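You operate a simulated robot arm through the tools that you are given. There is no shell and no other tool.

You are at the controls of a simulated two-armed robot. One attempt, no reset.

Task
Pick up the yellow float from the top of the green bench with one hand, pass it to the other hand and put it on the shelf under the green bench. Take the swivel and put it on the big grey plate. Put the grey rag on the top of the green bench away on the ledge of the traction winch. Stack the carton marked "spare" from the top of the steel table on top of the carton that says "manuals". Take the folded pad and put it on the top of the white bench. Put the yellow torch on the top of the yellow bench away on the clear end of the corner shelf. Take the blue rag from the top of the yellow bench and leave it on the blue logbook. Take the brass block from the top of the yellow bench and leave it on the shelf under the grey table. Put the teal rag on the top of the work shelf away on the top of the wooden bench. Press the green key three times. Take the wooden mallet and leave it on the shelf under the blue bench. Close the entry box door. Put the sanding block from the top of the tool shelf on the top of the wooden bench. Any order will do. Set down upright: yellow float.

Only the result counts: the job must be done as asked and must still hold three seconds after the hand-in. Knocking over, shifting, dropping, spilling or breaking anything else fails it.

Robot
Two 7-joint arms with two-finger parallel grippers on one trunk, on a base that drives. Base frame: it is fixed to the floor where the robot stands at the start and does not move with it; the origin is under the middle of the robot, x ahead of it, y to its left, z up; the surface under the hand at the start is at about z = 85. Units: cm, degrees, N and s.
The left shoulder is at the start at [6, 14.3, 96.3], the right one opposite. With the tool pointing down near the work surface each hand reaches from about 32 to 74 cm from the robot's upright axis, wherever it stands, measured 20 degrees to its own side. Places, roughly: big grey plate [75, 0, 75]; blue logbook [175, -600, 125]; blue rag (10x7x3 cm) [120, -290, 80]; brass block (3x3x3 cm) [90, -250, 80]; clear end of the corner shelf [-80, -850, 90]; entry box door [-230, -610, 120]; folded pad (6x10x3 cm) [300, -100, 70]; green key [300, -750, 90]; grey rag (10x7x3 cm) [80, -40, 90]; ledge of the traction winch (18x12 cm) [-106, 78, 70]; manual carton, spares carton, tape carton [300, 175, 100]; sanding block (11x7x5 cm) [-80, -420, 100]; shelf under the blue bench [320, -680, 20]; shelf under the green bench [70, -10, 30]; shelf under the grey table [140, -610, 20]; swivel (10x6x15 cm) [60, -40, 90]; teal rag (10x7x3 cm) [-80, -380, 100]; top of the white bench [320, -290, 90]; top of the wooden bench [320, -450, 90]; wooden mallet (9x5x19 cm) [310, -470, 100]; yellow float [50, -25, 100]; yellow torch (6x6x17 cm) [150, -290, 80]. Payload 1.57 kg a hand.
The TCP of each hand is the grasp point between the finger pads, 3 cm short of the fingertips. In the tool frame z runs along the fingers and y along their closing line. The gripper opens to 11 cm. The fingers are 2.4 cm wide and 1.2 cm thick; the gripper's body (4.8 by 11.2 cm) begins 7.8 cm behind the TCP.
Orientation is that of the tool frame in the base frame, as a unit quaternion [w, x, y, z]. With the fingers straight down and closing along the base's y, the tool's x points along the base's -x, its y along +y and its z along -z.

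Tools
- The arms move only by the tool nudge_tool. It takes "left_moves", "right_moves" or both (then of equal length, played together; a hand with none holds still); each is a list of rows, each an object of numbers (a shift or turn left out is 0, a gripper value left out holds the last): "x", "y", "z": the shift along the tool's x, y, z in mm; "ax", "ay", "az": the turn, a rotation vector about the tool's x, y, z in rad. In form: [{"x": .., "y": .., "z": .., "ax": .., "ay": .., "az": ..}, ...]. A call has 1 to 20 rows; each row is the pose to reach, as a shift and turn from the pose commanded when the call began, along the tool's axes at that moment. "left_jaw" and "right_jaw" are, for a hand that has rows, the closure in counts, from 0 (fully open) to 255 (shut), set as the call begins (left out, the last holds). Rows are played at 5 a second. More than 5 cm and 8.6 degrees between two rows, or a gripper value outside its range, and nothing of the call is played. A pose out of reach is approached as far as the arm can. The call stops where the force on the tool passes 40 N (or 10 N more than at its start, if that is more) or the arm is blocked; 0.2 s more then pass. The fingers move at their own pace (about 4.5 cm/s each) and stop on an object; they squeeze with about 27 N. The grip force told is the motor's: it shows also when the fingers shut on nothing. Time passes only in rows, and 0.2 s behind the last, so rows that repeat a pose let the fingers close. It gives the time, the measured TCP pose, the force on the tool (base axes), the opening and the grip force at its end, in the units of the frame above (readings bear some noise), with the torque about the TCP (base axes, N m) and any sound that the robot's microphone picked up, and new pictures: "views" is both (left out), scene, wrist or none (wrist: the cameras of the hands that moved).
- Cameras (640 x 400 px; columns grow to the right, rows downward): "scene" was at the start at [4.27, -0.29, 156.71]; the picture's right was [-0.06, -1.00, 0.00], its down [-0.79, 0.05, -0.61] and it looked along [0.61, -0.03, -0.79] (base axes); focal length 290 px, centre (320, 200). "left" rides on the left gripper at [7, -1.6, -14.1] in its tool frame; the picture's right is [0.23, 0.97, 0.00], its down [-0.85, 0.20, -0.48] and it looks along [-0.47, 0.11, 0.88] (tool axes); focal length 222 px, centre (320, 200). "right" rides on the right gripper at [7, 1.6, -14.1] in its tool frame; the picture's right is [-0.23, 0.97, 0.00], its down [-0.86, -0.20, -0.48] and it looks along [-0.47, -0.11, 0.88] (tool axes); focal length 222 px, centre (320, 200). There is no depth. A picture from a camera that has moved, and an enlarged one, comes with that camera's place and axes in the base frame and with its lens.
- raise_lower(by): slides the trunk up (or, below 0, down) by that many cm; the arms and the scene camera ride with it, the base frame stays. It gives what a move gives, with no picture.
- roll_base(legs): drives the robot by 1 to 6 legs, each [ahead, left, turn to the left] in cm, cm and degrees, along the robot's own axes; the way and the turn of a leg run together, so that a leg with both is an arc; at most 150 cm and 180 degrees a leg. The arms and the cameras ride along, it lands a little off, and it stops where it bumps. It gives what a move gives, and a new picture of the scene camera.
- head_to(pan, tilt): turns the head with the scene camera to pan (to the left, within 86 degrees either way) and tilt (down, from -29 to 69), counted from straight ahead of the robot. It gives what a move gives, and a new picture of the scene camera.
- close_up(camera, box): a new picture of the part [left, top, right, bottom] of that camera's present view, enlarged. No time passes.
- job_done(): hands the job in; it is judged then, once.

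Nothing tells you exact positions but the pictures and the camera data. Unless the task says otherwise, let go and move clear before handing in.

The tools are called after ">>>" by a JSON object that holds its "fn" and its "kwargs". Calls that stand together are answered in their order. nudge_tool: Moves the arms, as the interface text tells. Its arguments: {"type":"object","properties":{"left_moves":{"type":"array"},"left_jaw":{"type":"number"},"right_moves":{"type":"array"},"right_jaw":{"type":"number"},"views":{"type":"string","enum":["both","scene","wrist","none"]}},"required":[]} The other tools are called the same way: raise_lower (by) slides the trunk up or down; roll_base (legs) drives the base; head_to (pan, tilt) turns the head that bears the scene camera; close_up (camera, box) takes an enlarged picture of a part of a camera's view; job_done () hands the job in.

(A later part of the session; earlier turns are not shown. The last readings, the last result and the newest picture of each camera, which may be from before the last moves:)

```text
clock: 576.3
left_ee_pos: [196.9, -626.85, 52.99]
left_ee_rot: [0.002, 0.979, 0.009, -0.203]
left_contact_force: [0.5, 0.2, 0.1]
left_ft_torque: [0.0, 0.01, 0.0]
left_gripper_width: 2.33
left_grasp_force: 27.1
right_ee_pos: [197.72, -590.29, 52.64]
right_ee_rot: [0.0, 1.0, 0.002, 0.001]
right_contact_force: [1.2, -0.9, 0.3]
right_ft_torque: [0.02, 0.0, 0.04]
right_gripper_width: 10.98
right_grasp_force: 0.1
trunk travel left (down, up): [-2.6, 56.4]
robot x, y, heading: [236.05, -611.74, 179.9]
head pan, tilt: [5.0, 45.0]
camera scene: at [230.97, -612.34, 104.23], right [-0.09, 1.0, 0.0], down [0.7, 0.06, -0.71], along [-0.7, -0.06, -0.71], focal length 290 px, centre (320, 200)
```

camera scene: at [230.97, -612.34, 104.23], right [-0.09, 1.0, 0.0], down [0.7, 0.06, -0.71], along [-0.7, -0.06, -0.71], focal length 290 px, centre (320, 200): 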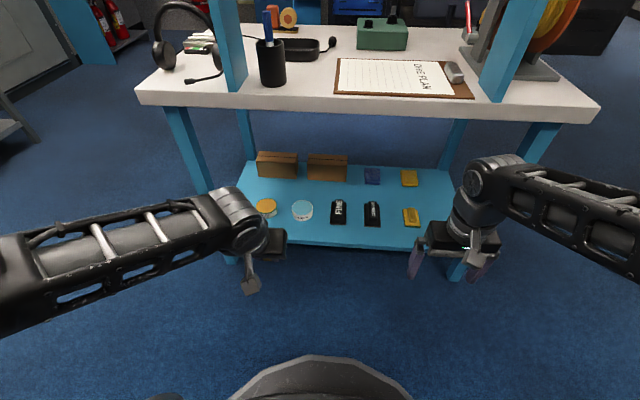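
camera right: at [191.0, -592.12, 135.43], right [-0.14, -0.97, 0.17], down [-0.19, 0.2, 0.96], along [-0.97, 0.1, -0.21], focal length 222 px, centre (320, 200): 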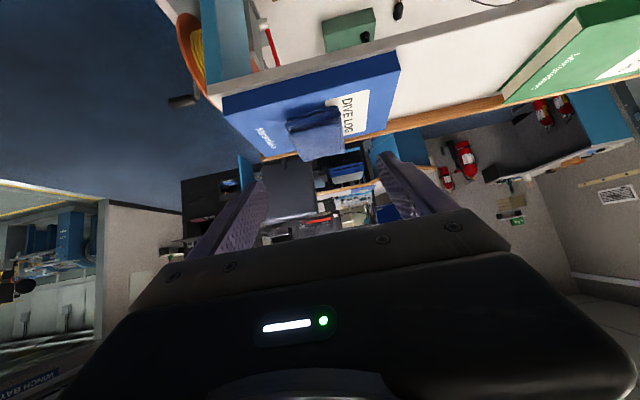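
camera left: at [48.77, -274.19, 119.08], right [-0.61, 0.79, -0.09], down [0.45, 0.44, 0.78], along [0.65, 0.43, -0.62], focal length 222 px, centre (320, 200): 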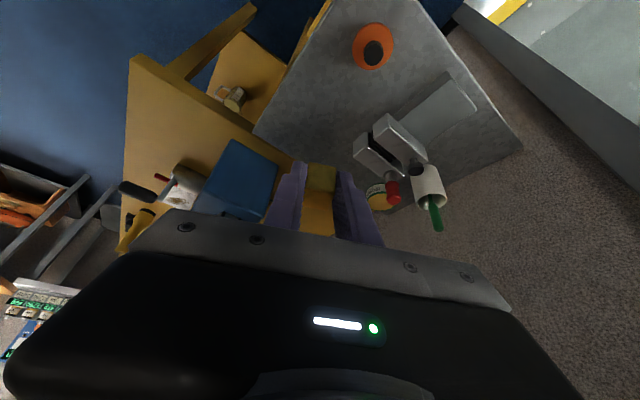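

Shelf front strip x≈160–170 is free in front of the small items. I'll drive in and place the brass block at about (165,-619).

>>> {"fn": "roll_base", "kwargs": {"legs": [[18, 0, 0]]}}

>>> {"fn": "nudge_tool", "kwargs": {"left_moves": [{"y": -20, "x": 20, "z": 20}, {"y": -40, "x": 40, "z": 40}, {"y": -60, "x": 30, "z": 75}, {"y": -78, "x": 10, "z": 115}, {"y": -78, "x": -5, "z": 150}, {"y": -78, "x": -5, "z": 150}]}}

```text
clock: 577.8
left_ee_pos: [178.92, -626.83, 52.99]
left_ee_rot: [0.002, 0.979, 0.009, -0.203]
left_contact_force: [-0.7, 1.1, -0.6]
left_ft_torque: [0.01, -0.04, 0.0]
left_gripper_width: 2.3
left_grasp_force: 26.6
right_ee_pos: [179.65, -590.13, 52.67]
right_ee_rot: [0.0, 1.0, 0.002, 0.0]
right_contact_force: [0.9, -0.6, 0.3]
right_ft_torque: [0.01, 0.02, -0.02]
right_gripper_width: 11.0
right_grasp_force: 0.1
trunk travel left (down, up): [-2.6, 56.4]
robot x, y, heading: [218.58, -611.85, 179.8]
head pan, tilt: [5.0, 45.0]
camera scene: at [212.87, -612.31, 104.22], right [-0.08, 1.0, 0.0], down [0.7, 0.06, -0.71], along [-0.7, -0.06, -0.71], focal length 290 px, centre (320, 200)
```

scene: 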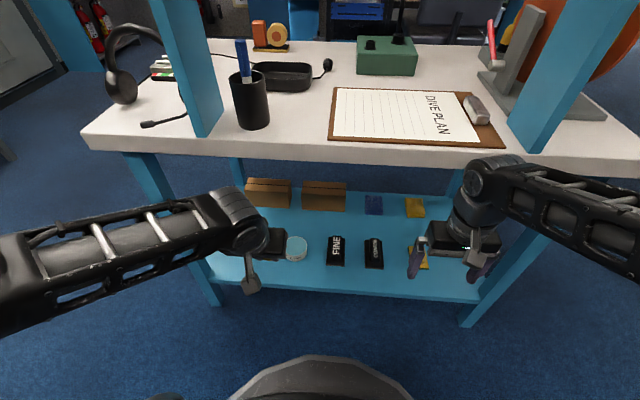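

```text
clock: 579.2
left_ee_pos: [172.39, -619.08, 39.42]
left_ee_rot: [0.001, 0.979, 0.008, -0.203]
left_contact_force: [-0.1, 0.6, -1.4]
left_ft_torque: [0.02, -0.04, 0.0]
left_gripper_width: 2.34
left_grasp_force: 26.6
right_ee_pos: [179.73, -590.2, 52.63]
right_ee_rot: [0.0, 1.0, 0.001, 0.0]
right_contact_force: [-0.4, 0.0, 0.5]
right_ft_torque: [0.02, -0.02, 0.01]
right_gripper_width: 10.99
right_grasp_force: 0.0
trunk travel left (down, up): [-2.6, 56.4]
robot x, y, heading: [218.39, -611.71, 180.0]
head pan, tilt: [5.0, 45.0]
camera scene: at [212.86, -612.31, 104.22], right [-0.08, 1.0, 0.0], down [0.7, 0.06, -0.71], along [-0.7, -0.06, -0.71], focal length 290 px, centre (320, 200)
camera left: at [184.18, -617.03, 49.49], right [0.23, -0.97, -0.09], down [-0.59, -0.21, 0.78], along [-0.77, -0.12, -0.62], focal length 222 px, centre (320, 200)
```

scene: 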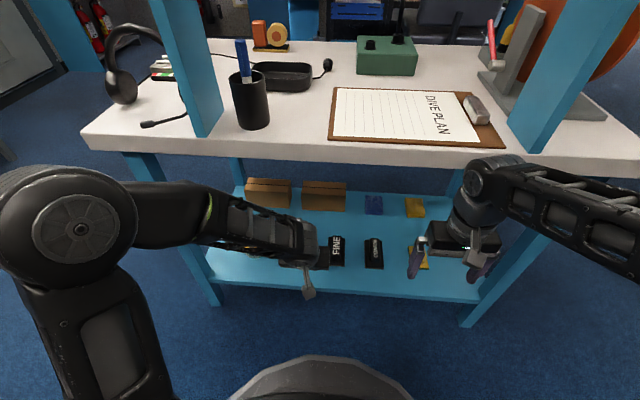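
left: 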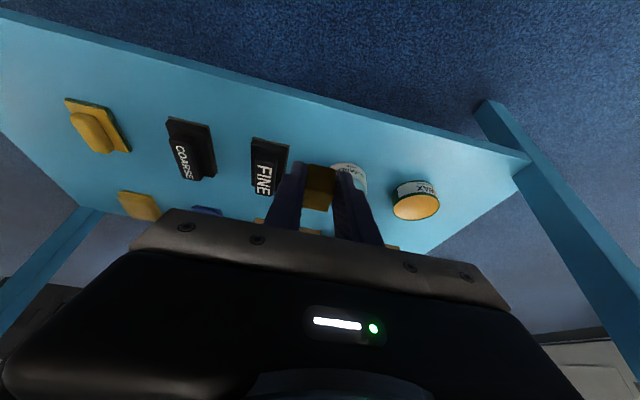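

>>> {"fn": "nudge_tool", "kwargs": {"left_moves": [{"x": 1, "z": 45}, {"x": 2, "z": 90}, {"x": 3, "z": 130}, {"x": 4, "z": 145}, {"x": 4, "z": 145}], "views": "wrist"}}

```text
clock: 580.4
left_ee_pos: [166.88, -619.27, 25.75]
left_ee_rot: [0.003, 0.979, 0.009, -0.203]
left_contact_force: [0.0, -0.9, -1.0]
left_ft_torque: [0.01, -0.01, -0.01]
left_gripper_width: 2.32
left_grasp_force: 27.4
right_ee_pos: [179.69, -590.17, 52.81]
right_ee_rot: [-0.001, 1.0, 0.001, 0.001]
right_contact_force: [0.8, -0.5, 0.4]
right_ft_torque: [-0.03, 0.04, -0.03]
right_gripper_width: 11.0
right_grasp_force: 0.1
trunk travel left (down, up): [-2.6, 56.4]
robot x, y, heading: [218.27, -611.76, 180.0]
head pan, tilt: [5.0, 45.0]
camera left: at [178.83, -617.34, 35.89], right [0.23, -0.97, -0.09], down [-0.59, -0.21, 0.78], along [-0.77, -0.12, -0.62], focal length 222 px, centre (320, 200)
```

left: 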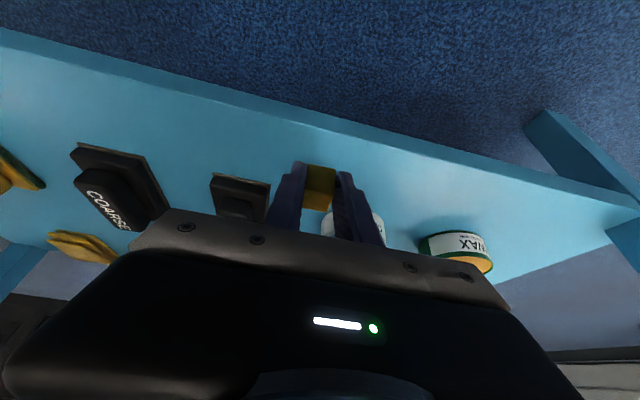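

>>> {"fn": "nudge_tool", "kwargs": {"left_moves": [{"z": 6}, {"z": 11}, {"z": 16}, {"z": 20}, {"z": 24}, {"z": 28}], "views": "none"}}

```text
clock: 581.8
left_ee_pos: [165.86, -619.28, 23.49]
left_ee_rot: [0.002, 0.979, 0.009, -0.203]
left_contact_force: [0.6, 0.2, -0.6]
left_ft_torque: [0.01, -0.03, 0.01]
left_gripper_width: 2.34
left_grasp_force: 27.0
right_ee_pos: [179.6, -589.91, 52.76]
right_ee_rot: [0.0, 1.0, 0.002, 0.002]
right_contact_force: [-0.8, -0.3, -0.5]
right_ft_torque: [-0.03, 0.02, -0.03]
right_gripper_width: 11.04
right_grasp_force: 0.1
trunk travel left (down, up): [-2.6, 56.4]
robot x, y, heading: [218.25, -611.73, 180.0]
head pan, tilt: [5.0, 45.0]
```

>>> {"fn": "nudge_tool", "kwargs": {"left_moves": [{"x": 2, "z": 5}, {"x": 4, "z": 9}, {"x": 6, "z": 14}, {"x": 8, "z": 18}, {"x": 10, "z": 23}, {"x": 12, "z": 27}, {"x": 14, "z": 32}], "views": "wrist"}}

```text
clock: 582.3
left_ee_pos: [165.6, -619.08, 23.23]
left_ee_rot: [0.001, 0.978, 0.008, -0.207]
left_contact_force: [6.6, -1.6, 21.4]
left_ft_torque: [-0.23, -0.24, 0.06]
left_gripper_width: 2.33
left_grasp_force: 27.2
right_ee_pos: [179.81, -590.21, 52.88]
right_ee_rot: [0.0, 1.0, 0.002, 0.0]
right_contact_force: [-0.7, -0.7, -0.4]
right_ft_torque: [-0.01, 0.0, 0.01]
right_gripper_width: 11.0
right_grasp_force: 0.0
trunk travel left (down, up): [-2.6, 56.4]
robot x, y, heading: [218.52, -611.87, 179.7]
head pan, tilt: [5.0, 45.0]
stopped in row 2 (left hand): the force on the tool passed its limit at 46 N (the readings are from after the stop); the commanded pose is now the measured one
camera left: at [177.65, -617.19, 33.24], right [0.22, -0.97, -0.09], down [-0.58, -0.21, 0.78], along [-0.78, -0.12, -0.61], focal length 222 px, centre (320, 200)
```

left: 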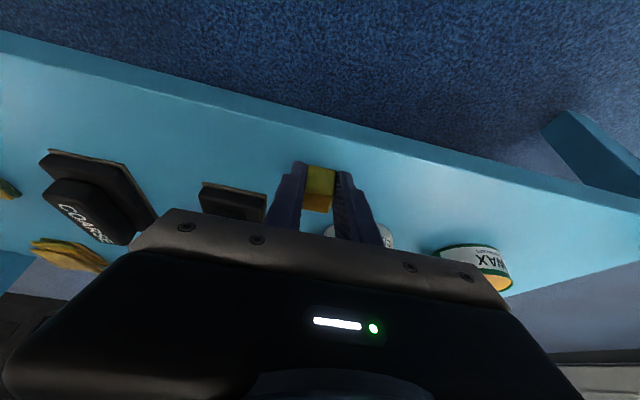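

>>> {"fn": "nudge_tool", "kwargs": {"left_moves": [{"z": -1}, {"z": -1}, {"z": -1}], "left_jaw": 140, "views": "wrist"}}

>>> {"fn": "nudge_tool", "kwargs": {"left_moves": [{"z": -40}, {"z": -80}, {"z": -120, "x": 20}, {"z": -160, "x": 45}, {"z": -195, "x": 75}, {"z": -230, "x": 105}, {"z": -230, "x": 105}], "views": "wrist"}}

```text
clock: 583.1
left_ee_pos: [165.78, -619.04, 23.2]
left_ee_rot: [0.001, 0.979, 0.008, -0.205]
left_contact_force: [-0.8, 12.9, 15.0]
left_ft_torque: [0.09, 0.06, -0.03]
left_gripper_width: 3.85
left_grasp_force: 0.1
right_ee_pos: [179.7, -590.13, 52.76]
right_ee_rot: [0.0, 1.0, 0.001, 0.0]
right_contact_force: [-1.1, 0.2, -0.4]
right_ft_torque: [-0.02, 0.0, 0.03]
right_gripper_width: 11.02
right_grasp_force: 0.1
trunk travel left (down, up): [-2.6, 56.4]
robot x, y, heading: [217.97, -611.81, 179.7]
head pan, tilt: [5.0, 45.0]
camera left: at [177.71, -617.1, 33.27], right [0.22, -0.97, -0.09], down [-0.59, -0.21, 0.78], along [-0.78, -0.12, -0.62], focal length 222 px, centre (320, 200)
```

left: 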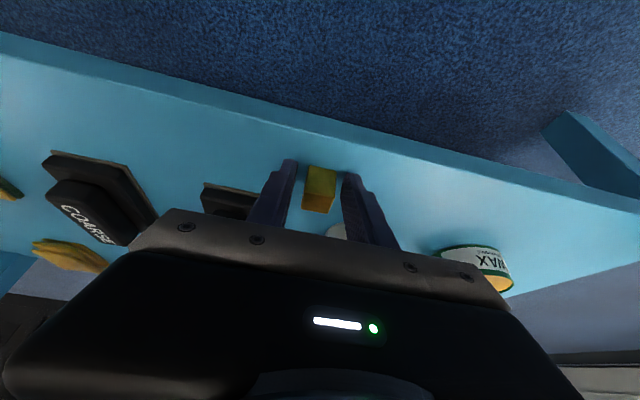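

```text
clock: 584.7
left_ee_pos: [182.06, -617.31, 40.33]
left_ee_rot: [0.002, 0.979, 0.009, -0.203]
left_contact_force: [-0.2, -0.4, 0.2]
left_ft_torque: [0.0, -0.01, 0.01]
left_gripper_width: 4.96
left_grasp_force: 0.0
left hand out of reach, approached as far as the arm can: row 6, 7
right_ee_pos: [179.76, -590.23, 52.57]
right_ee_rot: [0.001, 1.0, 0.002, 0.001]
right_contact_force: [0.3, 0.4, 0.7]
right_ft_torque: [-0.02, 0.0, 0.0]
right_gripper_width: 11.01
right_grasp_force: 0.0
trunk travel left (down, up): [-2.6, 56.4]
robot x, y, heading: [218.16, -612.26, 180.0]
head pan, tilt: [5.0, 45.0]
camera left: at [193.95, -615.29, 50.4], right [0.23, -0.97, -0.09], down [-0.59, -0.21, 0.78], along [-0.78, -0.12, -0.62], focal length 222 px, centre (320, 200)
```

left: 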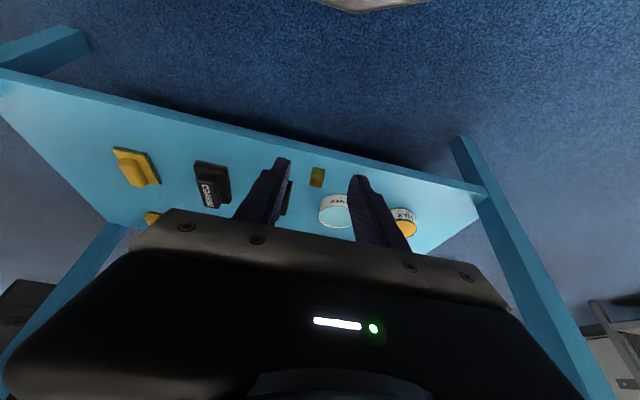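

The brass block is on the shelf. I'll back out, raise the trunk, restore the left hand, and return to the yellow bench for the torch.

>>> {"fn": "roll_base", "kwargs": {"legs": [[-18, 0, 0]]}}

>>> {"fn": "raise_lower", "kwargs": {"by": 40}}

>>> {"fn": "raise_lower", "kwargs": {"by": 16}}

>>> {"fn": "nudge_tool", "kwargs": {"left_moves": [{"z": -20, "x": -10, "ay": 0.1}, {"z": -50, "x": -20, "ay": 0.2}, {"z": -80, "x": -30, "ay": 0.3}, {"z": -110, "x": -40, "ay": 0.41, "y": 20}, {"z": -110, "x": -40, "ay": 0.41, "y": 60}, {"z": -110, "x": -40, "ay": 0.41, "y": 60}], "left_jaw": 0, "views": "scene"}}

```text
clock: 586.2
left_ee_pos: [200.26, -617.49, 40.25]
left_ee_rot: [0.002, 0.979, 0.011, -0.204]
left_contact_force: [0.3, -0.3, -0.6]
left_ft_torque: [0.0, 0.0, -0.03]
left_gripper_width: 4.96
left_grasp_force: 0.2
right_ee_pos: [197.9, -590.22, 52.75]
right_ee_rot: [0.0, 1.0, 0.003, 0.001]
right_contact_force: [-0.1, -1.2, -0.2]
right_ft_torque: [-0.01, -0.04, 0.01]
right_gripper_width: 10.98
right_grasp_force: 0.0
trunk travel left (down, up): [-2.6, 56.4]
robot x, y, heading: [236.27, -611.95, -180.1]
head pan, tilt: [5.0, 45.0]
camera scene: at [231.08, -612.34, 104.22], right [-0.09, 1.0, 0.0], down [0.7, 0.06, -0.71], along [-0.7, -0.06, -0.71], focal length 290 px, centre (320, 200)
```

scene: 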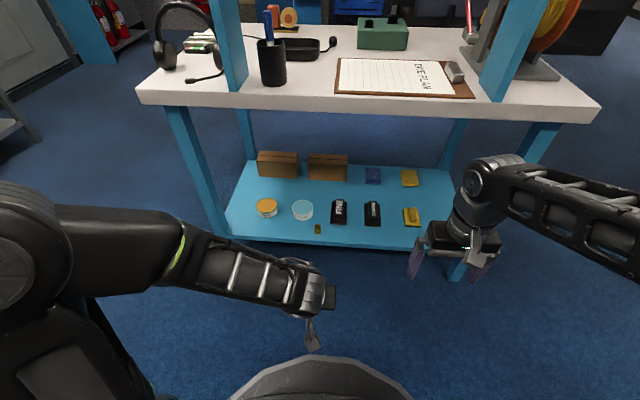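

```text
clock: 590.1
left_ee_pos: [200.21, -617.37, 80.33]
left_ee_rot: [0.002, 0.979, 0.01, -0.204]
left_contact_force: [-0.3, 0.2, -1.4]
left_ft_torque: [0.01, 0.01, 0.01]
left_gripper_width: 4.95
left_grasp_force: 0.0
right_ee_pos: [197.82, -590.31, 92.7]
right_ee_rot: [-0.001, 1.0, 0.004, 0.001]
right_contact_force: [0.9, 0.3, 0.7]
right_ft_torque: [0.0, 0.01, 0.0]
right_gripper_width: 10.98
right_grasp_force: 0.0
trunk travel left (down, up): [-42.6, 16.4]
robot x, y, heading: [236.09, -611.72, -180.0]
head pan, tilt: [5.0, 45.0]
```

```text
clock: 591.9
left_ee_pos: [200.22, -617.49, 96.36]
left_ee_rot: [0.003, 0.979, 0.011, -0.203]
left_contact_force: [0.3, 0.5, 0.4]
left_ft_torque: [-0.02, 0.03, 0.04]
left_gripper_width: 4.97
left_grasp_force: 0.1
right_ee_pos: [197.8, -590.34, 108.7]
right_ee_rot: [0.0, 1.0, 0.003, 0.0]
right_contact_force: [0.4, -0.1, 0.6]
right_ft_torque: [0.0, 0.02, 0.0]
right_gripper_width: 10.99
right_grasp_force: 0.0
trunk travel left (down, up): [-58.6, 0.4]
robot x, y, heading: [236.3, -611.49, -180.1]
head pan, tilt: [5.0, 45.0]
```

```text
clock: 593.3
left_ee_pos: [201.14, -623.45, 108.09]
left_ee_rot: [0.0, 1.0, 0.011, 0.001]
left_contact_force: [0.4, -0.1, 0.0]
left_ft_torque: [-0.04, -0.05, -0.04]
left_gripper_width: 10.98
left_grasp_force: 0.1
right_ee_pos: [197.83, -590.24, 108.67]
right_ee_rot: [-0.001, 1.0, 0.002, 0.001]
right_contact_force: [-0.1, 0.0, 0.1]
right_ft_torque: [-0.01, -0.02, -0.03]
right_gripper_width: 11.0
right_grasp_force: 0.1
trunk travel left (down, up): [-58.6, 0.4]
robot x, y, heading: [236.15, -612.17, -180.2]
head pan, tilt: [5.0, 45.0]
camera scene: at [231.04, -612.27, 160.22], right [-0.09, 1.0, 0.0], down [0.7, 0.06, -0.71], along [-0.7, -0.06, -0.71], focal length 290 px, centre (320, 200)
```

scene: 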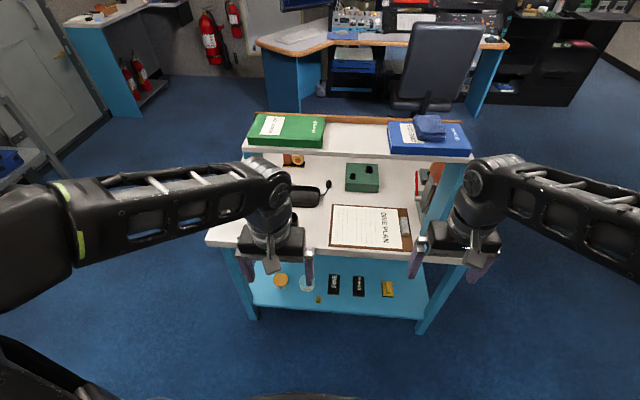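

Rag on the dive log, brass on the shelf. Driving to the yellow bench for the torch.

>>> {"fn": "roll_base", "kwargs": {"legs": [[0, -150, 0], [0, 0, -90], [0, 103, 0], [98, 0, 0]]}}

>>> {"fn": "head_to", "kwargs": {"pan": -10, "tilt": 42}}

```text
clock: 614.2
left_ee_pos: [120.73, -326.63, 107.99]
left_ee_rot: [0.001, 0.721, -0.693, 0.0]
left_contact_force: [0.5, 0.2, -0.2]
left_ft_torque: [0.04, 0.01, 0.0]
left_gripper_width: 10.97
left_grasp_force: 0.0
right_ee_pos: [153.92, -322.75, 108.65]
right_ee_rot: [0.0, 0.715, -0.699, 0.001]
right_contact_force: [0.1, 0.8, -0.5]
right_ft_torque: [-0.04, -0.03, 0.01]
right_gripper_width: 11.0
right_grasp_force: 0.1
trunk travel left (down, up): [-58.6, 0.4]
robot x, y, heading: [132.86, -361.74, 91.2]
head pan, tilt: [5.0, 45.0]
camera scene: at [132.14, -356.47, 160.22], right [0.99, 0.11, 0.0], down [0.07, -0.7, -0.71], along [-0.07, 0.7, -0.71], focal length 290 px, centre (320, 200)
```

scene: 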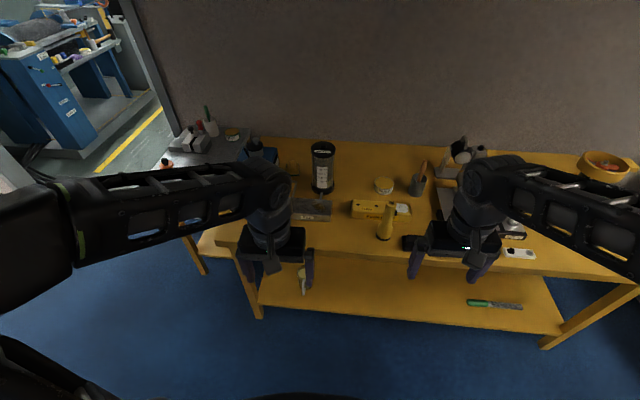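

```text
clock: 615.0
left_ee_pos: [120.9, -326.63, 108.17]
left_ee_rot: [-0.001, 0.721, -0.693, -0.001]
left_contact_force: [-0.1, -0.2, 0.0]
left_ft_torque: [0.0, 0.02, -0.01]
left_gripper_width: 11.0
left_grasp_force: 0.1
right_ee_pos: [153.85, -322.86, 108.7]
right_ee_rot: [0.001, 0.716, -0.698, 0.001]
right_contact_force: [0.1, -0.1, -0.2]
right_ft_torque: [0.0, 0.02, 0.06]
right_gripper_width: 11.0
right_grasp_force: 0.1
trunk travel left (down, up): [-58.6, 0.4]
robot x, y, heading: [133.0, -361.81, 91.0]
head pan, tilt: [-10.0, 42.0]
camera scene: at [134.3, -356.34, 160.65], right [0.99, -0.15, 0.0], down [-0.1, -0.66, -0.74], along [0.11, 0.73, -0.67], focal length 290 px, centre (320, 200)
```

scene: 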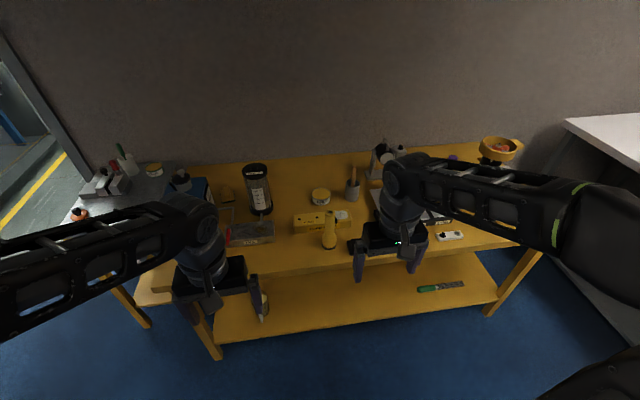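

>>> {"fn": "close_up", "kwargs": {"camera": "scene", "box": [280, 190, 400, 270]}}

```text
5.00 times, centred on (340, 230) of scene
camera zoom: at [134.3, -356.34, 160.65], right [0.99, -0.15, 0.0], down [-0.1, -0.66, -0.74], along [0.11, 0.73, -0.67], focal length 1448 px, centre (220, 50)
```

zoom: 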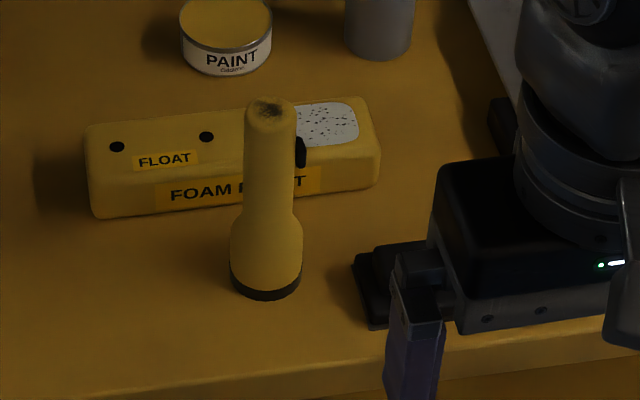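

The torch stands at about (148,-288.5), top z≈92. I'll drive a bit closer and take it from above with the right hand.

>>> {"fn": "roll_base", "kwargs": {"legs": [[14, 0, -1]]}}

>>> {"fn": "nudge_tool", "kwargs": {"right_moves": [{"x": -45, "y": 15}, {"x": -90, "y": 30}, {"x": -135, "y": 45}, {"x": -175, "y": 58}, {"x": -200, "y": 58}, {"x": -200, "y": 58}], "right_jaw": 70}}

```text
clock: 616.3
left_ee_pos: [121.17, -312.78, 108.12]
left_ee_rot: [0.001, 0.716, -0.698, -0.001]
left_contact_force: [0.7, 0.2, 0.1]
left_ft_torque: [-0.05, 0.01, -0.01]
left_gripper_width: 11.01
left_grasp_force: 0.0
right_ee_pos: [154.29, -309.45, 108.65]
right_ee_rot: [0.001, 0.71, -0.704, 0.0]
right_contact_force: [-0.1, 0.7, 0.0]
right_ft_torque: [-0.06, 0.0, -0.02]
right_gripper_width: 10.99
right_grasp_force: 0.0
trunk travel left (down, up): [-58.6, 0.4]
robot x, y, heading: [133.05, -348.14, 90.5]
head pan, tilt: [-10.0, 42.0]
camera scene: at [134.23, -342.53, 160.65], right [0.99, -0.17, 0.0], down [-0.11, -0.66, -0.74], along [0.13, 0.73, -0.67], focal length 290 px, centre (320, 200)
```

scene: 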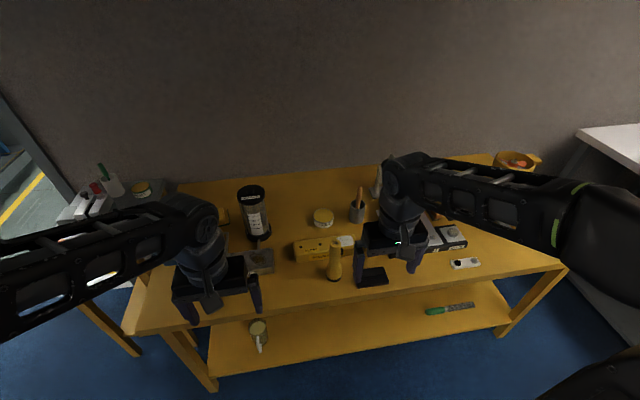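

```text
clock: 617.7
left_ee_pos: [121.2, -312.96, 108.09]
left_ee_rot: [0.0, 0.716, -0.698, -0.001]
left_contact_force: [0.2, 0.3, -0.2]
left_ft_torque: [-0.01, 0.0, -0.01]
left_gripper_width: 10.99
left_grasp_force: 0.1
right_ee_pos: [148.13, -289.68, 108.83]
right_ee_rot: [0.001, 0.71, -0.704, 0.001]
right_contact_force: [-0.1, -0.2, 0.6]
right_ft_torque: [-0.02, -0.02, -0.01]
right_gripper_width: 7.98
right_grasp_force: 0.0
trunk travel left (down, up): [-58.6, 0.4]
robot x, y, heading: [132.98, -348.1, 90.5]
head pan, tilt: [-10.0, 42.0]
camera scene: at [134.22, -342.77, 160.66], right [0.99, -0.17, 0.0], down [-0.11, -0.66, -0.74], along [0.13, 0.73, -0.67], focal length 290 px, centre (320, 200)
camera right: at [146.6, -296.71, 123.07], right [-0.98, 0.22, 0.0], down [0.19, 0.86, 0.48], along [0.1, 0.47, -0.88], focal length 222 px, centre (320, 200)
```

scene: 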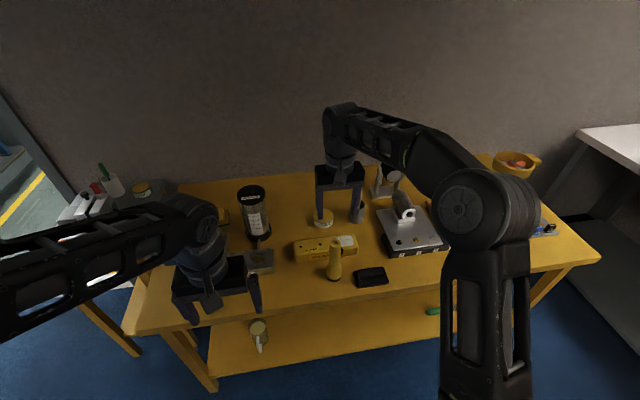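
right: 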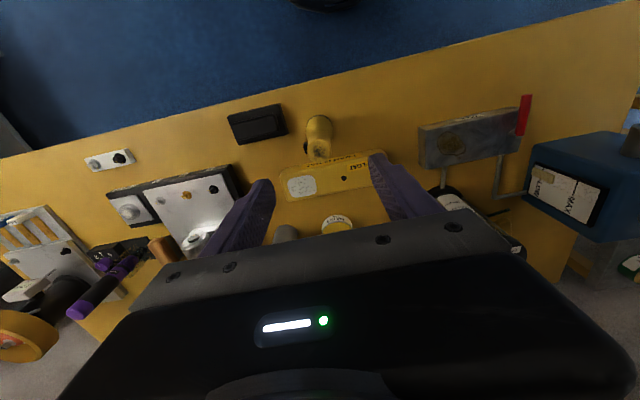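

>>> {"fn": "nudge_tool", "kwargs": {"right_moves": [{"x": -11, "y": -4, "z": 45}, {"x": -11, "y": -4, "z": 90}, {"x": -11, "y": -4, "z": 135}, {"x": -11, "y": -4, "z": 135}], "views": "wrist"}}

```text
clock: 618.7
left_ee_pos: [121.23, -312.82, 108.08]
left_ee_rot: [-0.001, 0.716, -0.698, -0.001]
left_contact_force: [0.2, 0.6, 0.2]
left_ft_torque: [0.02, -0.01, -0.03]
left_gripper_width: 10.98
left_grasp_force: 0.1
right_ee_pos: [148.75, -288.34, 95.07]
right_ee_rot: [0.0, 0.71, -0.704, 0.0]
right_contact_force: [1.1, -0.3, 0.2]
right_ft_torque: [0.02, 0.03, 0.01]
right_gripper_width: 7.99
right_grasp_force: 0.0
trunk travel left (down, up): [-58.6, 0.4]
robot x, y, heading: [133.01, -347.84, 90.3]
head pan, tilt: [-10.0, 42.0]
camera right: at [147.2, -295.37, 109.33], right [-0.98, 0.22, 0.0], down [0.19, 0.86, 0.48], along [0.1, 0.47, -0.88], focal length 222 px, centre (320, 200)
```

right: 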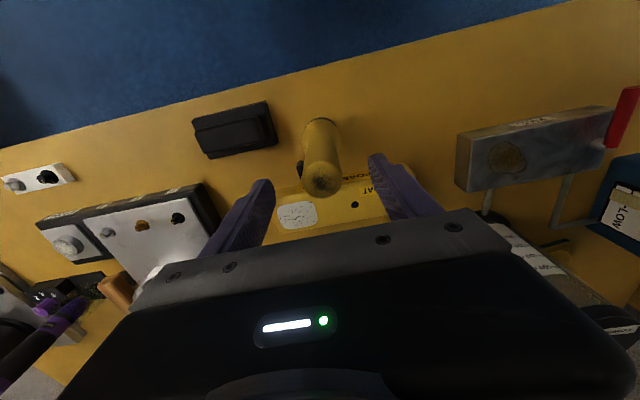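

>>> {"fn": "nudge_tool", "kwargs": {"right_moves": [{"z": 45}, {"z": 85}, {"z": 85}], "views": "none"}}

>>> {"fn": "nudge_tool", "kwargs": {"right_moves": [{"z": 0}, {"z": 0}, {"z": 0}, {"z": 0}], "right_jaw": 255, "views": "wrist"}}

```text
clock: 619.5
left_ee_pos: [121.11, -312.9, 108.05]
left_ee_rot: [-0.001, 0.715, -0.699, -0.001]
left_contact_force: [0.3, 0.0, 0.6]
left_ft_torque: [-0.01, -0.02, 0.0]
left_gripper_width: 11.03
left_grasp_force: 0.0
right_ee_pos: [148.55, -288.23, 86.66]
right_ee_rot: [0.0, 0.71, -0.704, 0.0]
right_contact_force: [-0.5, 0.2, -0.7]
right_ft_torque: [0.01, 0.0, 0.03]
right_gripper_width: 7.97
right_grasp_force: 0.1
trunk travel left (down, up): [-58.6, 0.4]
robot x, y, heading: [132.63, -347.98, 90.2]
head pan, tilt: [-10.0, 42.0]
```

```text
clock: 620.5
left_ee_pos: [121.22, -312.87, 108.07]
left_ee_rot: [0.0, 0.716, -0.698, 0.0]
left_contact_force: [0.5, 0.3, 0.4]
left_ft_torque: [0.01, 0.0, 0.0]
left_gripper_width: 11.01
left_grasp_force: 0.0
right_ee_pos: [148.57, -288.36, 86.63]
right_ee_rot: [0.001, 0.71, -0.704, 0.0]
right_contact_force: [0.2, 0.0, 0.3]
right_ft_torque: [0.01, 0.02, 0.01]
right_gripper_width: 3.57
right_grasp_force: 25.5
trunk travel left (down, up): [-58.6, 0.4]
robot x, y, heading: [132.63, -348.04, 90.3]
head pan, tilt: [-10.0, 42.0]
heard: click
camera right: at [147.06, -295.33, 100.84], right [-0.98, 0.22, 0.0], down [0.19, 0.86, 0.48], along [0.1, 0.47, -0.88], focal length 222 px, centre (320, 200)
```

right: 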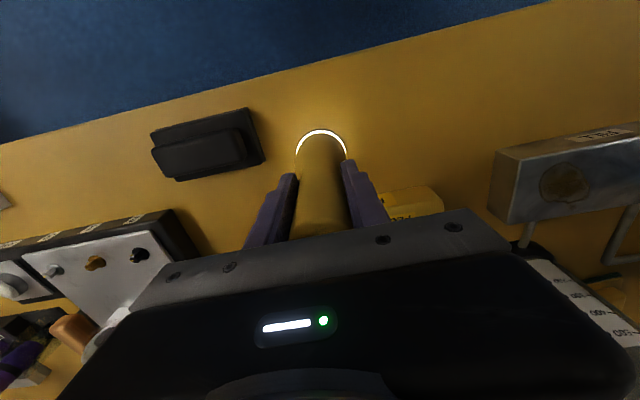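

The grip pressed the torch's switch and it lit up. I'll reopen and close once more to toggle it off.

>>> {"fn": "nudge_tool", "kwargs": {"right_moves": [{"z": 0}, {"z": 0}, {"z": 0}], "right_jaw": 110, "views": "wrist"}}

>>> {"fn": "nudge_tool", "kwargs": {"right_moves": [{"z": 0}, {"z": 0}, {"z": 0}, {"z": 0}], "right_jaw": 255, "views": "wrist"}}

```text
clock: 621.3
left_ee_pos: [121.15, -312.77, 108.02]
left_ee_rot: [-0.001, 0.716, -0.699, -0.001]
left_contact_force: [0.5, 1.0, -0.4]
left_ft_torque: [0.03, -0.03, -0.03]
left_gripper_width: 10.99
left_grasp_force: 0.0
right_ee_pos: [148.72, -288.42, 86.62]
right_ee_rot: [0.0, 0.71, -0.704, 0.001]
right_contact_force: [0.3, 1.1, -0.7]
right_ft_torque: [0.01, -0.01, 0.01]
right_gripper_width: 6.26
right_grasp_force: 0.0
trunk travel left (down, up): [-58.6, 0.4]
robot x, y, heading: [133.15, -347.84, 90.2]
head pan, tilt: [-10.0, 42.0]
camera right: at [147.07, -295.33, 100.85], right [-0.98, 0.22, 0.0], down [0.19, 0.86, 0.48], along [0.1, 0.47, -0.88], focal length 222 px, centre (320, 200)
```

right: 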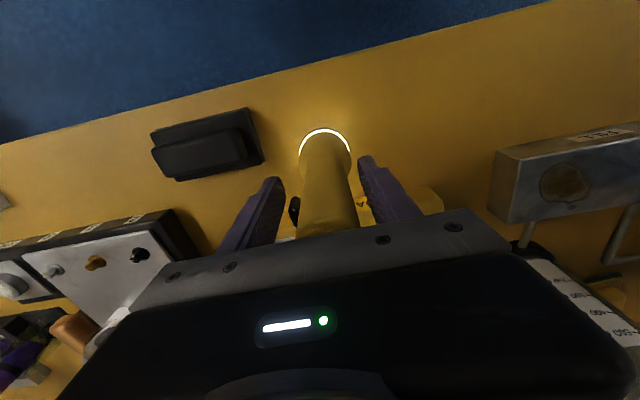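

```text
clock: 622.3
left_ee_pos: [121.17, -312.82, 108.14]
left_ee_rot: [0.0, 0.716, -0.698, 0.0]
left_contact_force: [-0.2, -0.7, -0.1]
left_ft_torque: [0.02, -0.01, -0.01]
left_gripper_width: 11.01
left_grasp_force: 0.1
right_ee_pos: [148.66, -288.46, 86.61]
right_ee_rot: [0.001, 0.71, -0.704, 0.001]
right_contact_force: [-0.2, -0.4, 0.4]
right_ft_torque: [-0.02, 0.04, 0.01]
right_gripper_width: 3.55
right_grasp_force: 26.9
trunk travel left (down, up): [-58.6, 0.4]
robot x, y, heading: [133.04, -348.05, 90.2]
head pan, tilt: [-10.0, 42.0]
heard: click
camera right: at [147.07, -295.33, 100.85], right [-0.98, 0.22, 0.0], down [0.19, 0.86, 0.48], along [0.1, 0.47, -0.88], focal length 222 px, centre (320, 200)
```

right: 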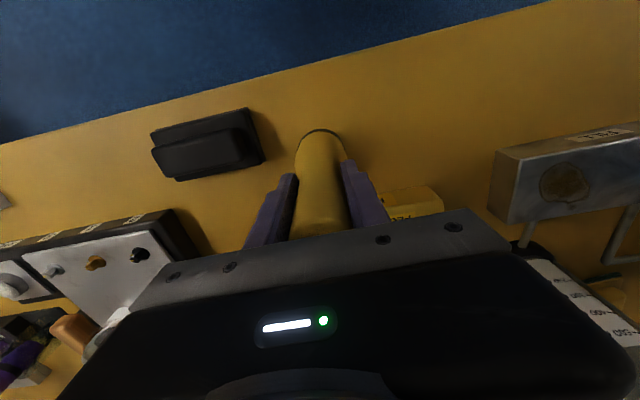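

Off again. Lifting and pulling back; then to the tool shelf for the sanding block.

>>> {"fn": "nudge_tool", "kwargs": {"right_moves": [{"z": -45}, {"z": -90}, {"z": -135}, {"z": -180}, {"z": -215}, {"z": -215, "x": 45}, {"z": -215, "x": 90}, {"z": -215, "x": 135}, {"z": -215, "x": 180}, {"z": -215, "x": 200}, {"z": -215, "x": 200}], "views": "scene"}}

>>> {"fn": "roll_base", "kwargs": {"legs": [[-50, 0, 0], [0, 0, 90], [110, 0, 0]]}}

>>> {"fn": "head_to", "kwargs": {"pan": 10, "tilt": 30}}

```text
clock: 624.7
left_ee_pos: [121.16, -312.73, 108.15]
left_ee_rot: [0.0, 0.715, -0.699, 0.0]
left_contact_force: [-0.9, 0.3, -0.2]
left_ft_torque: [-0.02, 0.01, 0.03]
left_gripper_width: 11.0
left_grasp_force: 0.0
right_ee_pos: [149.12, -308.51, 108.09]
right_ee_rot: [0.001, 0.711, -0.703, 0.001]
right_contact_force: [0.4, 0.3, -1.3]
right_ft_torque: [-0.01, 0.04, 0.02]
right_gripper_width: 3.56
right_grasp_force: 27.2
trunk travel left (down, up): [-58.6, 0.4]
robot x, y, heading: [132.97, -347.76, 90.2]
head pan, tilt: [-10.0, 42.0]
camera scene: at [134.23, -342.7, 160.65], right [0.99, -0.17, 0.0], down [-0.11, -0.66, -0.74], along [0.13, 0.73, -0.67], focal length 290 px, centre (320, 200)
```

scene: 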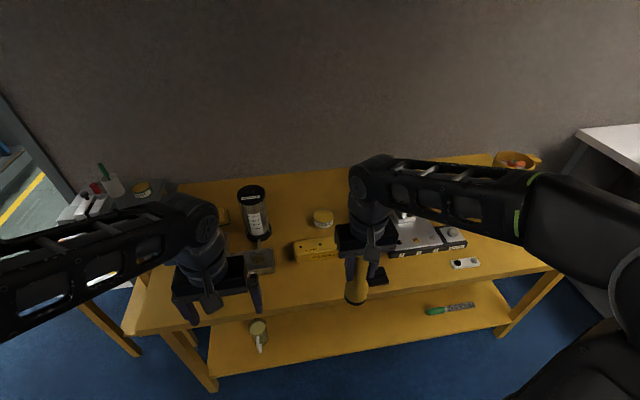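

```text
clock: 636.9
left_ee_pos: [-12.14, -418.17, 108.17]
left_ee_rot: [0.0, 0.999, 0.04, -0.001]
left_contact_force: [-0.6, -1.3, -0.1]
left_ft_torque: [-0.01, -0.01, 0.01]
left_gripper_width: 11.0
left_grasp_force: 0.0
right_ee_pos: [-17.99, -390.56, 108.13]
right_ee_rot: [0.0, 0.999, 0.033, 0.001]
right_contact_force: [0.6, -0.3, -1.5]
right_ft_torque: [0.01, 0.01, 0.02]
right_gripper_width: 3.55
right_grasp_force: 27.0
trunk travel left (down, up): [-58.6, 0.4]
robot x, y, heading: [22.52, -404.34, -176.7]
head pan, tilt: [-10.0, 42.0]
camera scene: at [16.85, -403.14, 160.65], right [0.11, 0.99, 0.0], down [0.67, -0.08, -0.74], along [-0.74, 0.08, -0.67], focal length 290 px, centre (320, 200)
```

scene: 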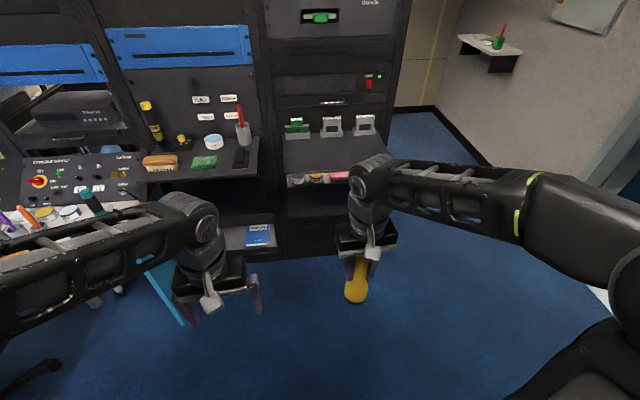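

```text
clock: 637.7
left_ee_pos: [-12.14, -418.17, 108.07]
left_ee_rot: [0.0, 0.999, 0.04, 0.001]
left_contact_force: [-0.6, 0.7, 0.7]
left_ft_torque: [-0.01, -0.01, -0.02]
left_gripper_width: 11.02
left_grasp_force: 0.1
right_ee_pos: [-17.96, -390.46, 108.16]
right_ee_rot: [0.0, 0.999, 0.033, 0.001]
right_contact_force: [-0.6, 0.5, -2.0]
right_ft_torque: [0.04, 0.02, 0.03]
right_gripper_width: 3.55
right_grasp_force: 27.2
trunk travel left (down, up): [-58.6, 0.4]
robot x, y, heading: [22.61, -404.28, -176.4]
head pan, tilt: [10.0, 30.0]
camera scene: at [16.4, -406.19, 162.48], right [-0.23, 0.97, 0.0], down [0.49, 0.12, -0.87], along [-0.84, -0.2, -0.5], focal length 290 px, centre (320, 200)
```

scene: 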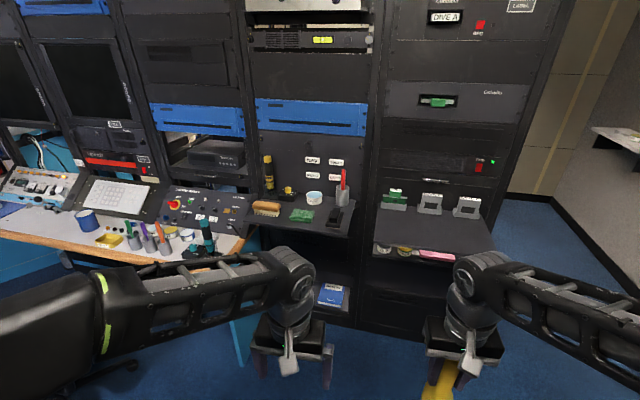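

>>> {"fn": "close_up", "kwargs": {"camera": "scene", "box": [230, 140, 390, 250]}}

```text
3.64 times, centred on (310, 195) of scene
camera zoom: at [16.4, -406.19, 162.48], right [-0.23, 0.97, 0.0], down [0.49, 0.12, -0.87], along [-0.84, -0.2, -0.5], focal length 1053 px, centre (356, 218)
```

zoom: 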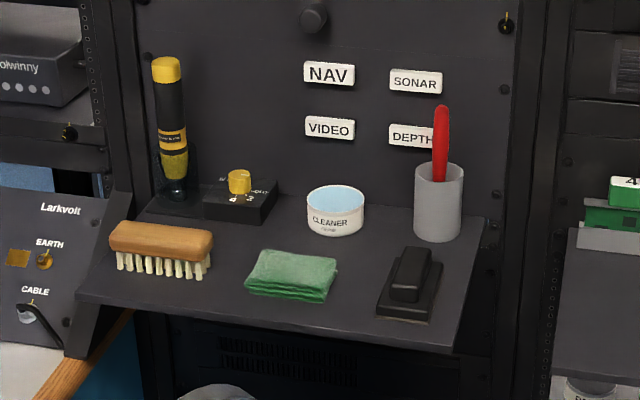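

The sanding block is the black one at about (-83.7,-423.4), long side front-to-back. I'll square up and drive in so the left hand can take it.

>>> {"fn": "roll_base", "kwargs": {"legs": [[0, 2, -3.5], [49, 0, 0]]}}

>>> {"fn": "head_to", "kwargs": {"pan": 5, "tilt": 45}}

>>> {"fn": "close_up", "kwargs": {"camera": "left", "box": [0, 0, 640, 400]}}

```text
clock: 641.0
left_ee_pos: [-61.1, -418.13, 108.01]
left_ee_rot: [0.001, 1.0, 0.011, 0.0]
left_contact_force: [-0.8, -0.7, -1.1]
left_ft_torque: [0.0, 0.01, -0.04]
left_gripper_width: 11.02
left_grasp_force: 0.0
right_ee_pos: [-65.47, -390.23, 108.05]
right_ee_rot: [0.0, 1.0, 0.004, 0.002]
right_contact_force: [0.5, 0.1, -2.1]
right_ft_torque: [-0.01, -0.01, -0.02]
right_gripper_width: 3.54
right_grasp_force: 26.8
trunk travel left (down, up): [-58.6, 0.4]
robot x, y, heading: [-25.78, -406.47, -179.5]
head pan, tilt: [10.0, 30.0]
camera scene: at [-32.03, -407.88, 162.48], right [-0.18, 0.98, 0.0], down [0.49, 0.09, -0.87], along [-0.85, -0.15, -0.5], focal length 290 px, centre (320, 200)
```

scene: 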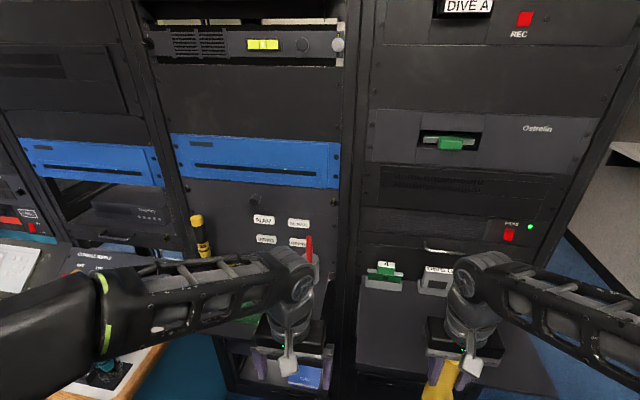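

```text
clock: 641.8
left_ee_pos: [-60.95, -418.2, 108.03]
left_ee_rot: [0.001, 1.0, 0.011, -0.001]
left_contact_force: [-0.2, -0.2, 0.5]
left_ft_torque: [0.0, -0.03, 0.01]
left_gripper_width: 10.99
left_grasp_force: 0.0
right_ee_pos: [-65.33, -390.21, 108.12]
right_ee_rot: [0.0, 1.0, 0.004, 0.001]
right_contact_force: [0.0, 0.1, -2.2]
right_ft_torque: [0.0, -0.01, 0.0]
right_gripper_width: 3.53
right_grasp_force: 27.5
trunk travel left (down, up): [-58.6, 0.4]
robot x, y, heading: [-25.93, -406.3, -179.8]
head pan, tilt: [5.0, 45.0]
camera scene: at [-31.13, -407.02, 160.23], right [-0.09, 1.0, 0.0], down [0.7, 0.06, -0.71], along [-0.7, -0.06, -0.71], focal length 290 px, centre (320, 200)
```

scene: 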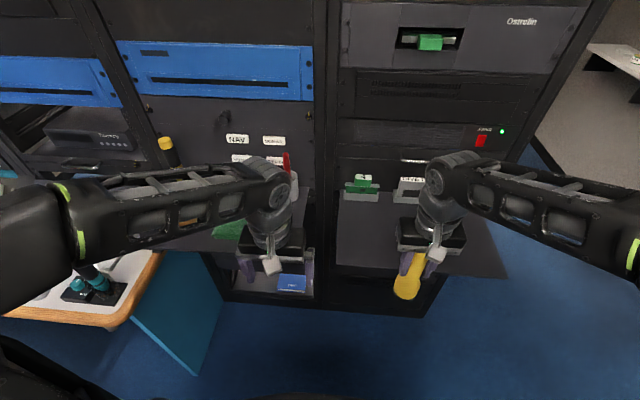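

```text
1.00 times, centred on (320, 200) of left (not enlarged: the box is as wide or as high as the picture)
camera zoom: at [-54.24, -416.2, 122.11], right [0.25, -0.97, 0.0], down [-0.85, -0.22, 0.48], along [-0.46, -0.12, -0.88], focal length 222 px, centre (320, 200)
```

zoom: 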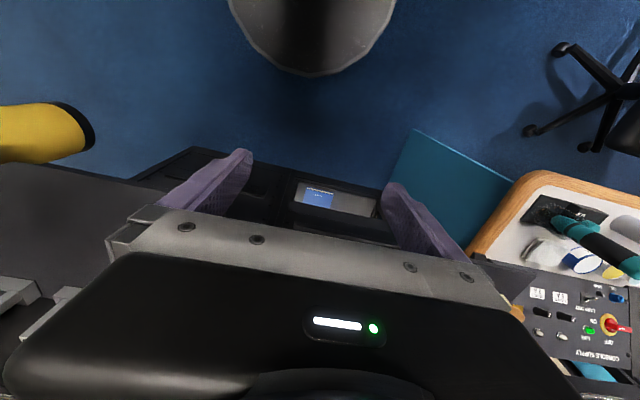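

>>> {"fn": "nudge_tool", "kwargs": {"left_moves": [{"x": -45, "y": 13}, {"x": -90, "y": 26}, {"x": -135, "y": 39}, {"x": -175, "y": 52}, {"x": -195, "y": 52}, {"x": -195, "y": 52}], "views": "wrist"}}

```text
clock: 643.2
left_ee_pos: [-80.53, -423.56, 107.77]
left_ee_rot: [-0.001, 1.0, 0.011, 0.001]
left_contact_force: [0.4, 0.1, -0.5]
left_ft_torque: [-0.01, -0.02, 0.01]
left_gripper_width: 11.0
left_grasp_force: 0.0
right_ee_pos: [-65.38, -390.25, 108.14]
right_ee_rot: [0.0, 1.0, 0.004, 0.001]
right_contact_force: [0.8, -0.1, -1.2]
right_ft_torque: [0.02, 0.0, -0.02]
right_gripper_width: 3.56
right_grasp_force: 27.1
trunk travel left (down, up): [-58.6, 0.4]
robot x, y, heading: [-25.64, -406.64, -180.2]
head pan, tilt: [5.0, 45.0]
camera left: at [-73.66, -421.61, 121.93], right [0.25, -0.97, 0.0], down [-0.85, -0.22, 0.48], along [-0.46, -0.12, -0.88], focal length 222 px, centre (320, 200)
```

left: 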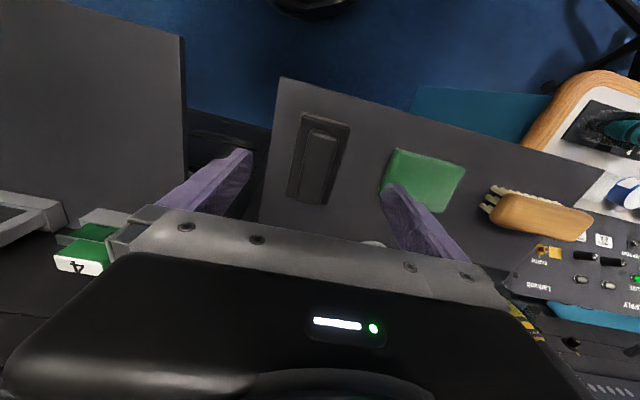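

>>> {"fn": "nudge_tool", "kwargs": {"left_moves": [{"x": -8, "z": 20}, {"x": -8, "z": 60}, {"x": -8, "z": 90}, {"x": -8, "z": 102}, {"x": -8, "z": 102}], "left_jaw": 79, "views": "wrist"}}

```text
clock: 644.4
left_ee_pos: [-81.33, -423.87, 97.73]
left_ee_rot: [0.0, 1.0, 0.012, 0.0]
left_contact_force: [-0.8, 0.0, -0.2]
left_ft_torque: [0.02, 0.02, 0.02]
left_gripper_width: 7.59
left_grasp_force: 0.1
right_ee_pos: [-65.38, -390.24, 108.26]
right_ee_rot: [0.001, 1.0, 0.005, 0.002]
right_contact_force: [0.8, -0.2, -1.0]
right_ft_torque: [-0.02, -0.04, 0.0]
right_gripper_width: 3.56
right_grasp_force: 26.6
trunk travel left (down, up): [-58.6, 0.4]
robot x, y, heading: [-25.58, -406.35, -180.2]
head pan, tilt: [5.0, 45.0]
camera left: at [-74.5, -421.9, 111.82], right [0.25, -0.97, 0.0], down [-0.85, -0.22, 0.48], along [-0.46, -0.12, -0.88], focal length 222 px, centre (320, 200)
```

left: 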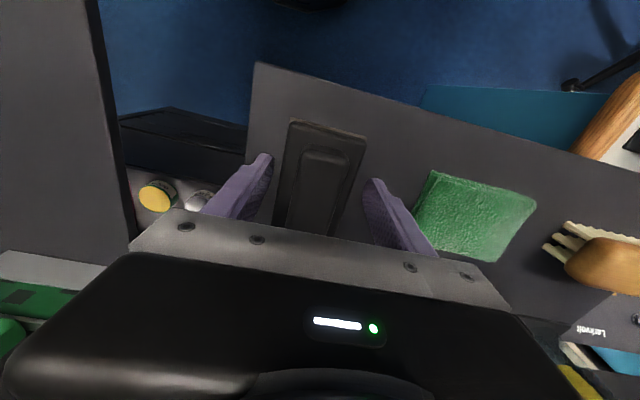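

>>> {"fn": "nudge_tool", "kwargs": {"left_moves": [{"z": 3}, {"z": 5}, {"z": 5}], "views": "none"}}

>>> {"fn": "nudge_tool", "kwargs": {"left_moves": [{"z": 0}, {"z": 0}, {"z": 0}, {"z": 0}], "left_jaw": 255, "views": "wrist"}}

```text
clock: 645.2
left_ee_pos: [-81.28, -423.8, 97.32]
left_ee_rot: [0.0, 1.0, 0.011, 0.0]
left_contact_force: [-0.2, -0.2, -0.1]
left_ft_torque: [0.04, -0.02, -0.01]
left_gripper_width: 7.6
left_grasp_force: 0.2
right_ee_pos: [-65.39, -390.36, 108.11]
right_ee_rot: [-0.001, 1.0, 0.004, 0.001]
right_contact_force: [-0.2, -1.0, -2.0]
right_ft_torque: [-0.04, -0.04, -0.01]
right_gripper_width: 3.52
right_grasp_force: 27.5
trunk travel left (down, up): [-58.6, 0.4]
robot x, y, heading: [-25.7, -406.42, -179.9]
head pan, tilt: [5.0, 45.0]
```

```text
clock: 646.2
left_ee_pos: [-81.28, -423.88, 97.38]
left_ee_rot: [0.0, 1.0, 0.011, -0.001]
left_contact_force: [-0.1, 2.4, 0.4]
left_ft_torque: [0.12, 0.05, -0.06]
left_gripper_width: 6.2
left_grasp_force: 26.9
right_ee_pos: [-65.4, -390.18, 108.15]
right_ee_rot: [0.0, 1.0, 0.004, 0.001]
right_contact_force: [0.4, -0.2, -1.6]
right_ft_torque: [0.03, -0.03, 0.02]
right_gripper_width: 3.55
right_grasp_force: 26.8
trunk travel left (down, up): [-58.6, 0.4]
robot x, y, heading: [-26.2, -406.32, -179.9]
head pan, tilt: [5.0, 45.0]
camera left: at [-74.43, -421.85, 111.39], right [0.25, -0.97, 0.0], down [-0.85, -0.22, 0.48], along [-0.46, -0.12, -0.88], focal length 222 px, centre (320, 200)
```

left: 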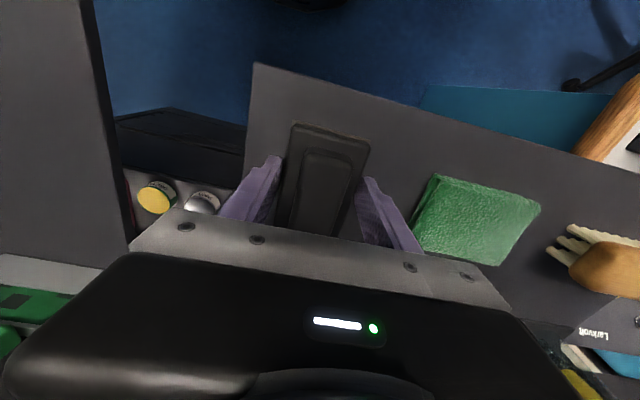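

>>> {"fn": "nudge_tool", "kwargs": {"left_moves": [{"z": -30}, {"z": -70}, {"z": -105}, {"z": -105, "x": 45}, {"z": -105, "x": 90}, {"z": -105, "x": 135}, {"z": -105, "x": 180}, {"z": -105, "x": 195}, {"z": -105, "x": 195}], "views": "wrist"}}

```text
clock: 648.2
left_ee_pos: [-61.63, -423.3, 108.18]
left_ee_rot: [0.0, 1.0, 0.011, 0.0]
left_contact_force: [-0.6, -0.4, -1.6]
left_ft_torque: [-0.02, -0.05, 0.07]
left_gripper_width: 6.17
left_grasp_force: 27.3
right_ee_pos: [-65.39, -390.11, 108.12]
right_ee_rot: [0.0, 1.0, 0.004, 0.001]
right_contact_force: [0.1, 0.0, -0.9]
right_ft_torque: [-0.04, -0.03, -0.01]
right_gripper_width: 3.57
right_grasp_force: 26.4
trunk travel left (down, up): [-58.6, 0.4]
robot x, y, heading: [-25.9, -406.54, -179.7]
head pan, tilt: [5.0, 45.0]
camera left: at [-54.74, -421.37, 122.16], right [0.25, -0.97, 0.0], down [-0.85, -0.22, 0.48], along [-0.46, -0.12, -0.88], focal length 222 px, centre (320, 200)
```

left: 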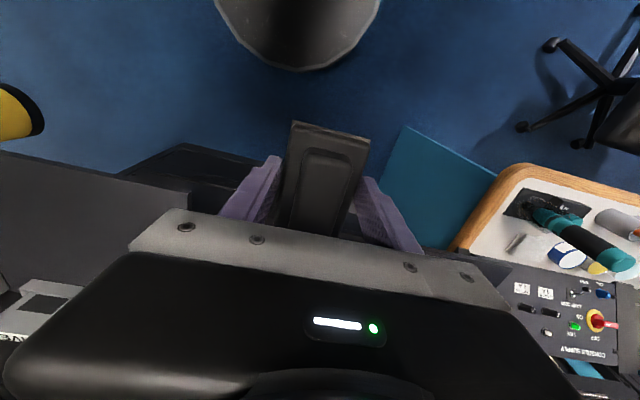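

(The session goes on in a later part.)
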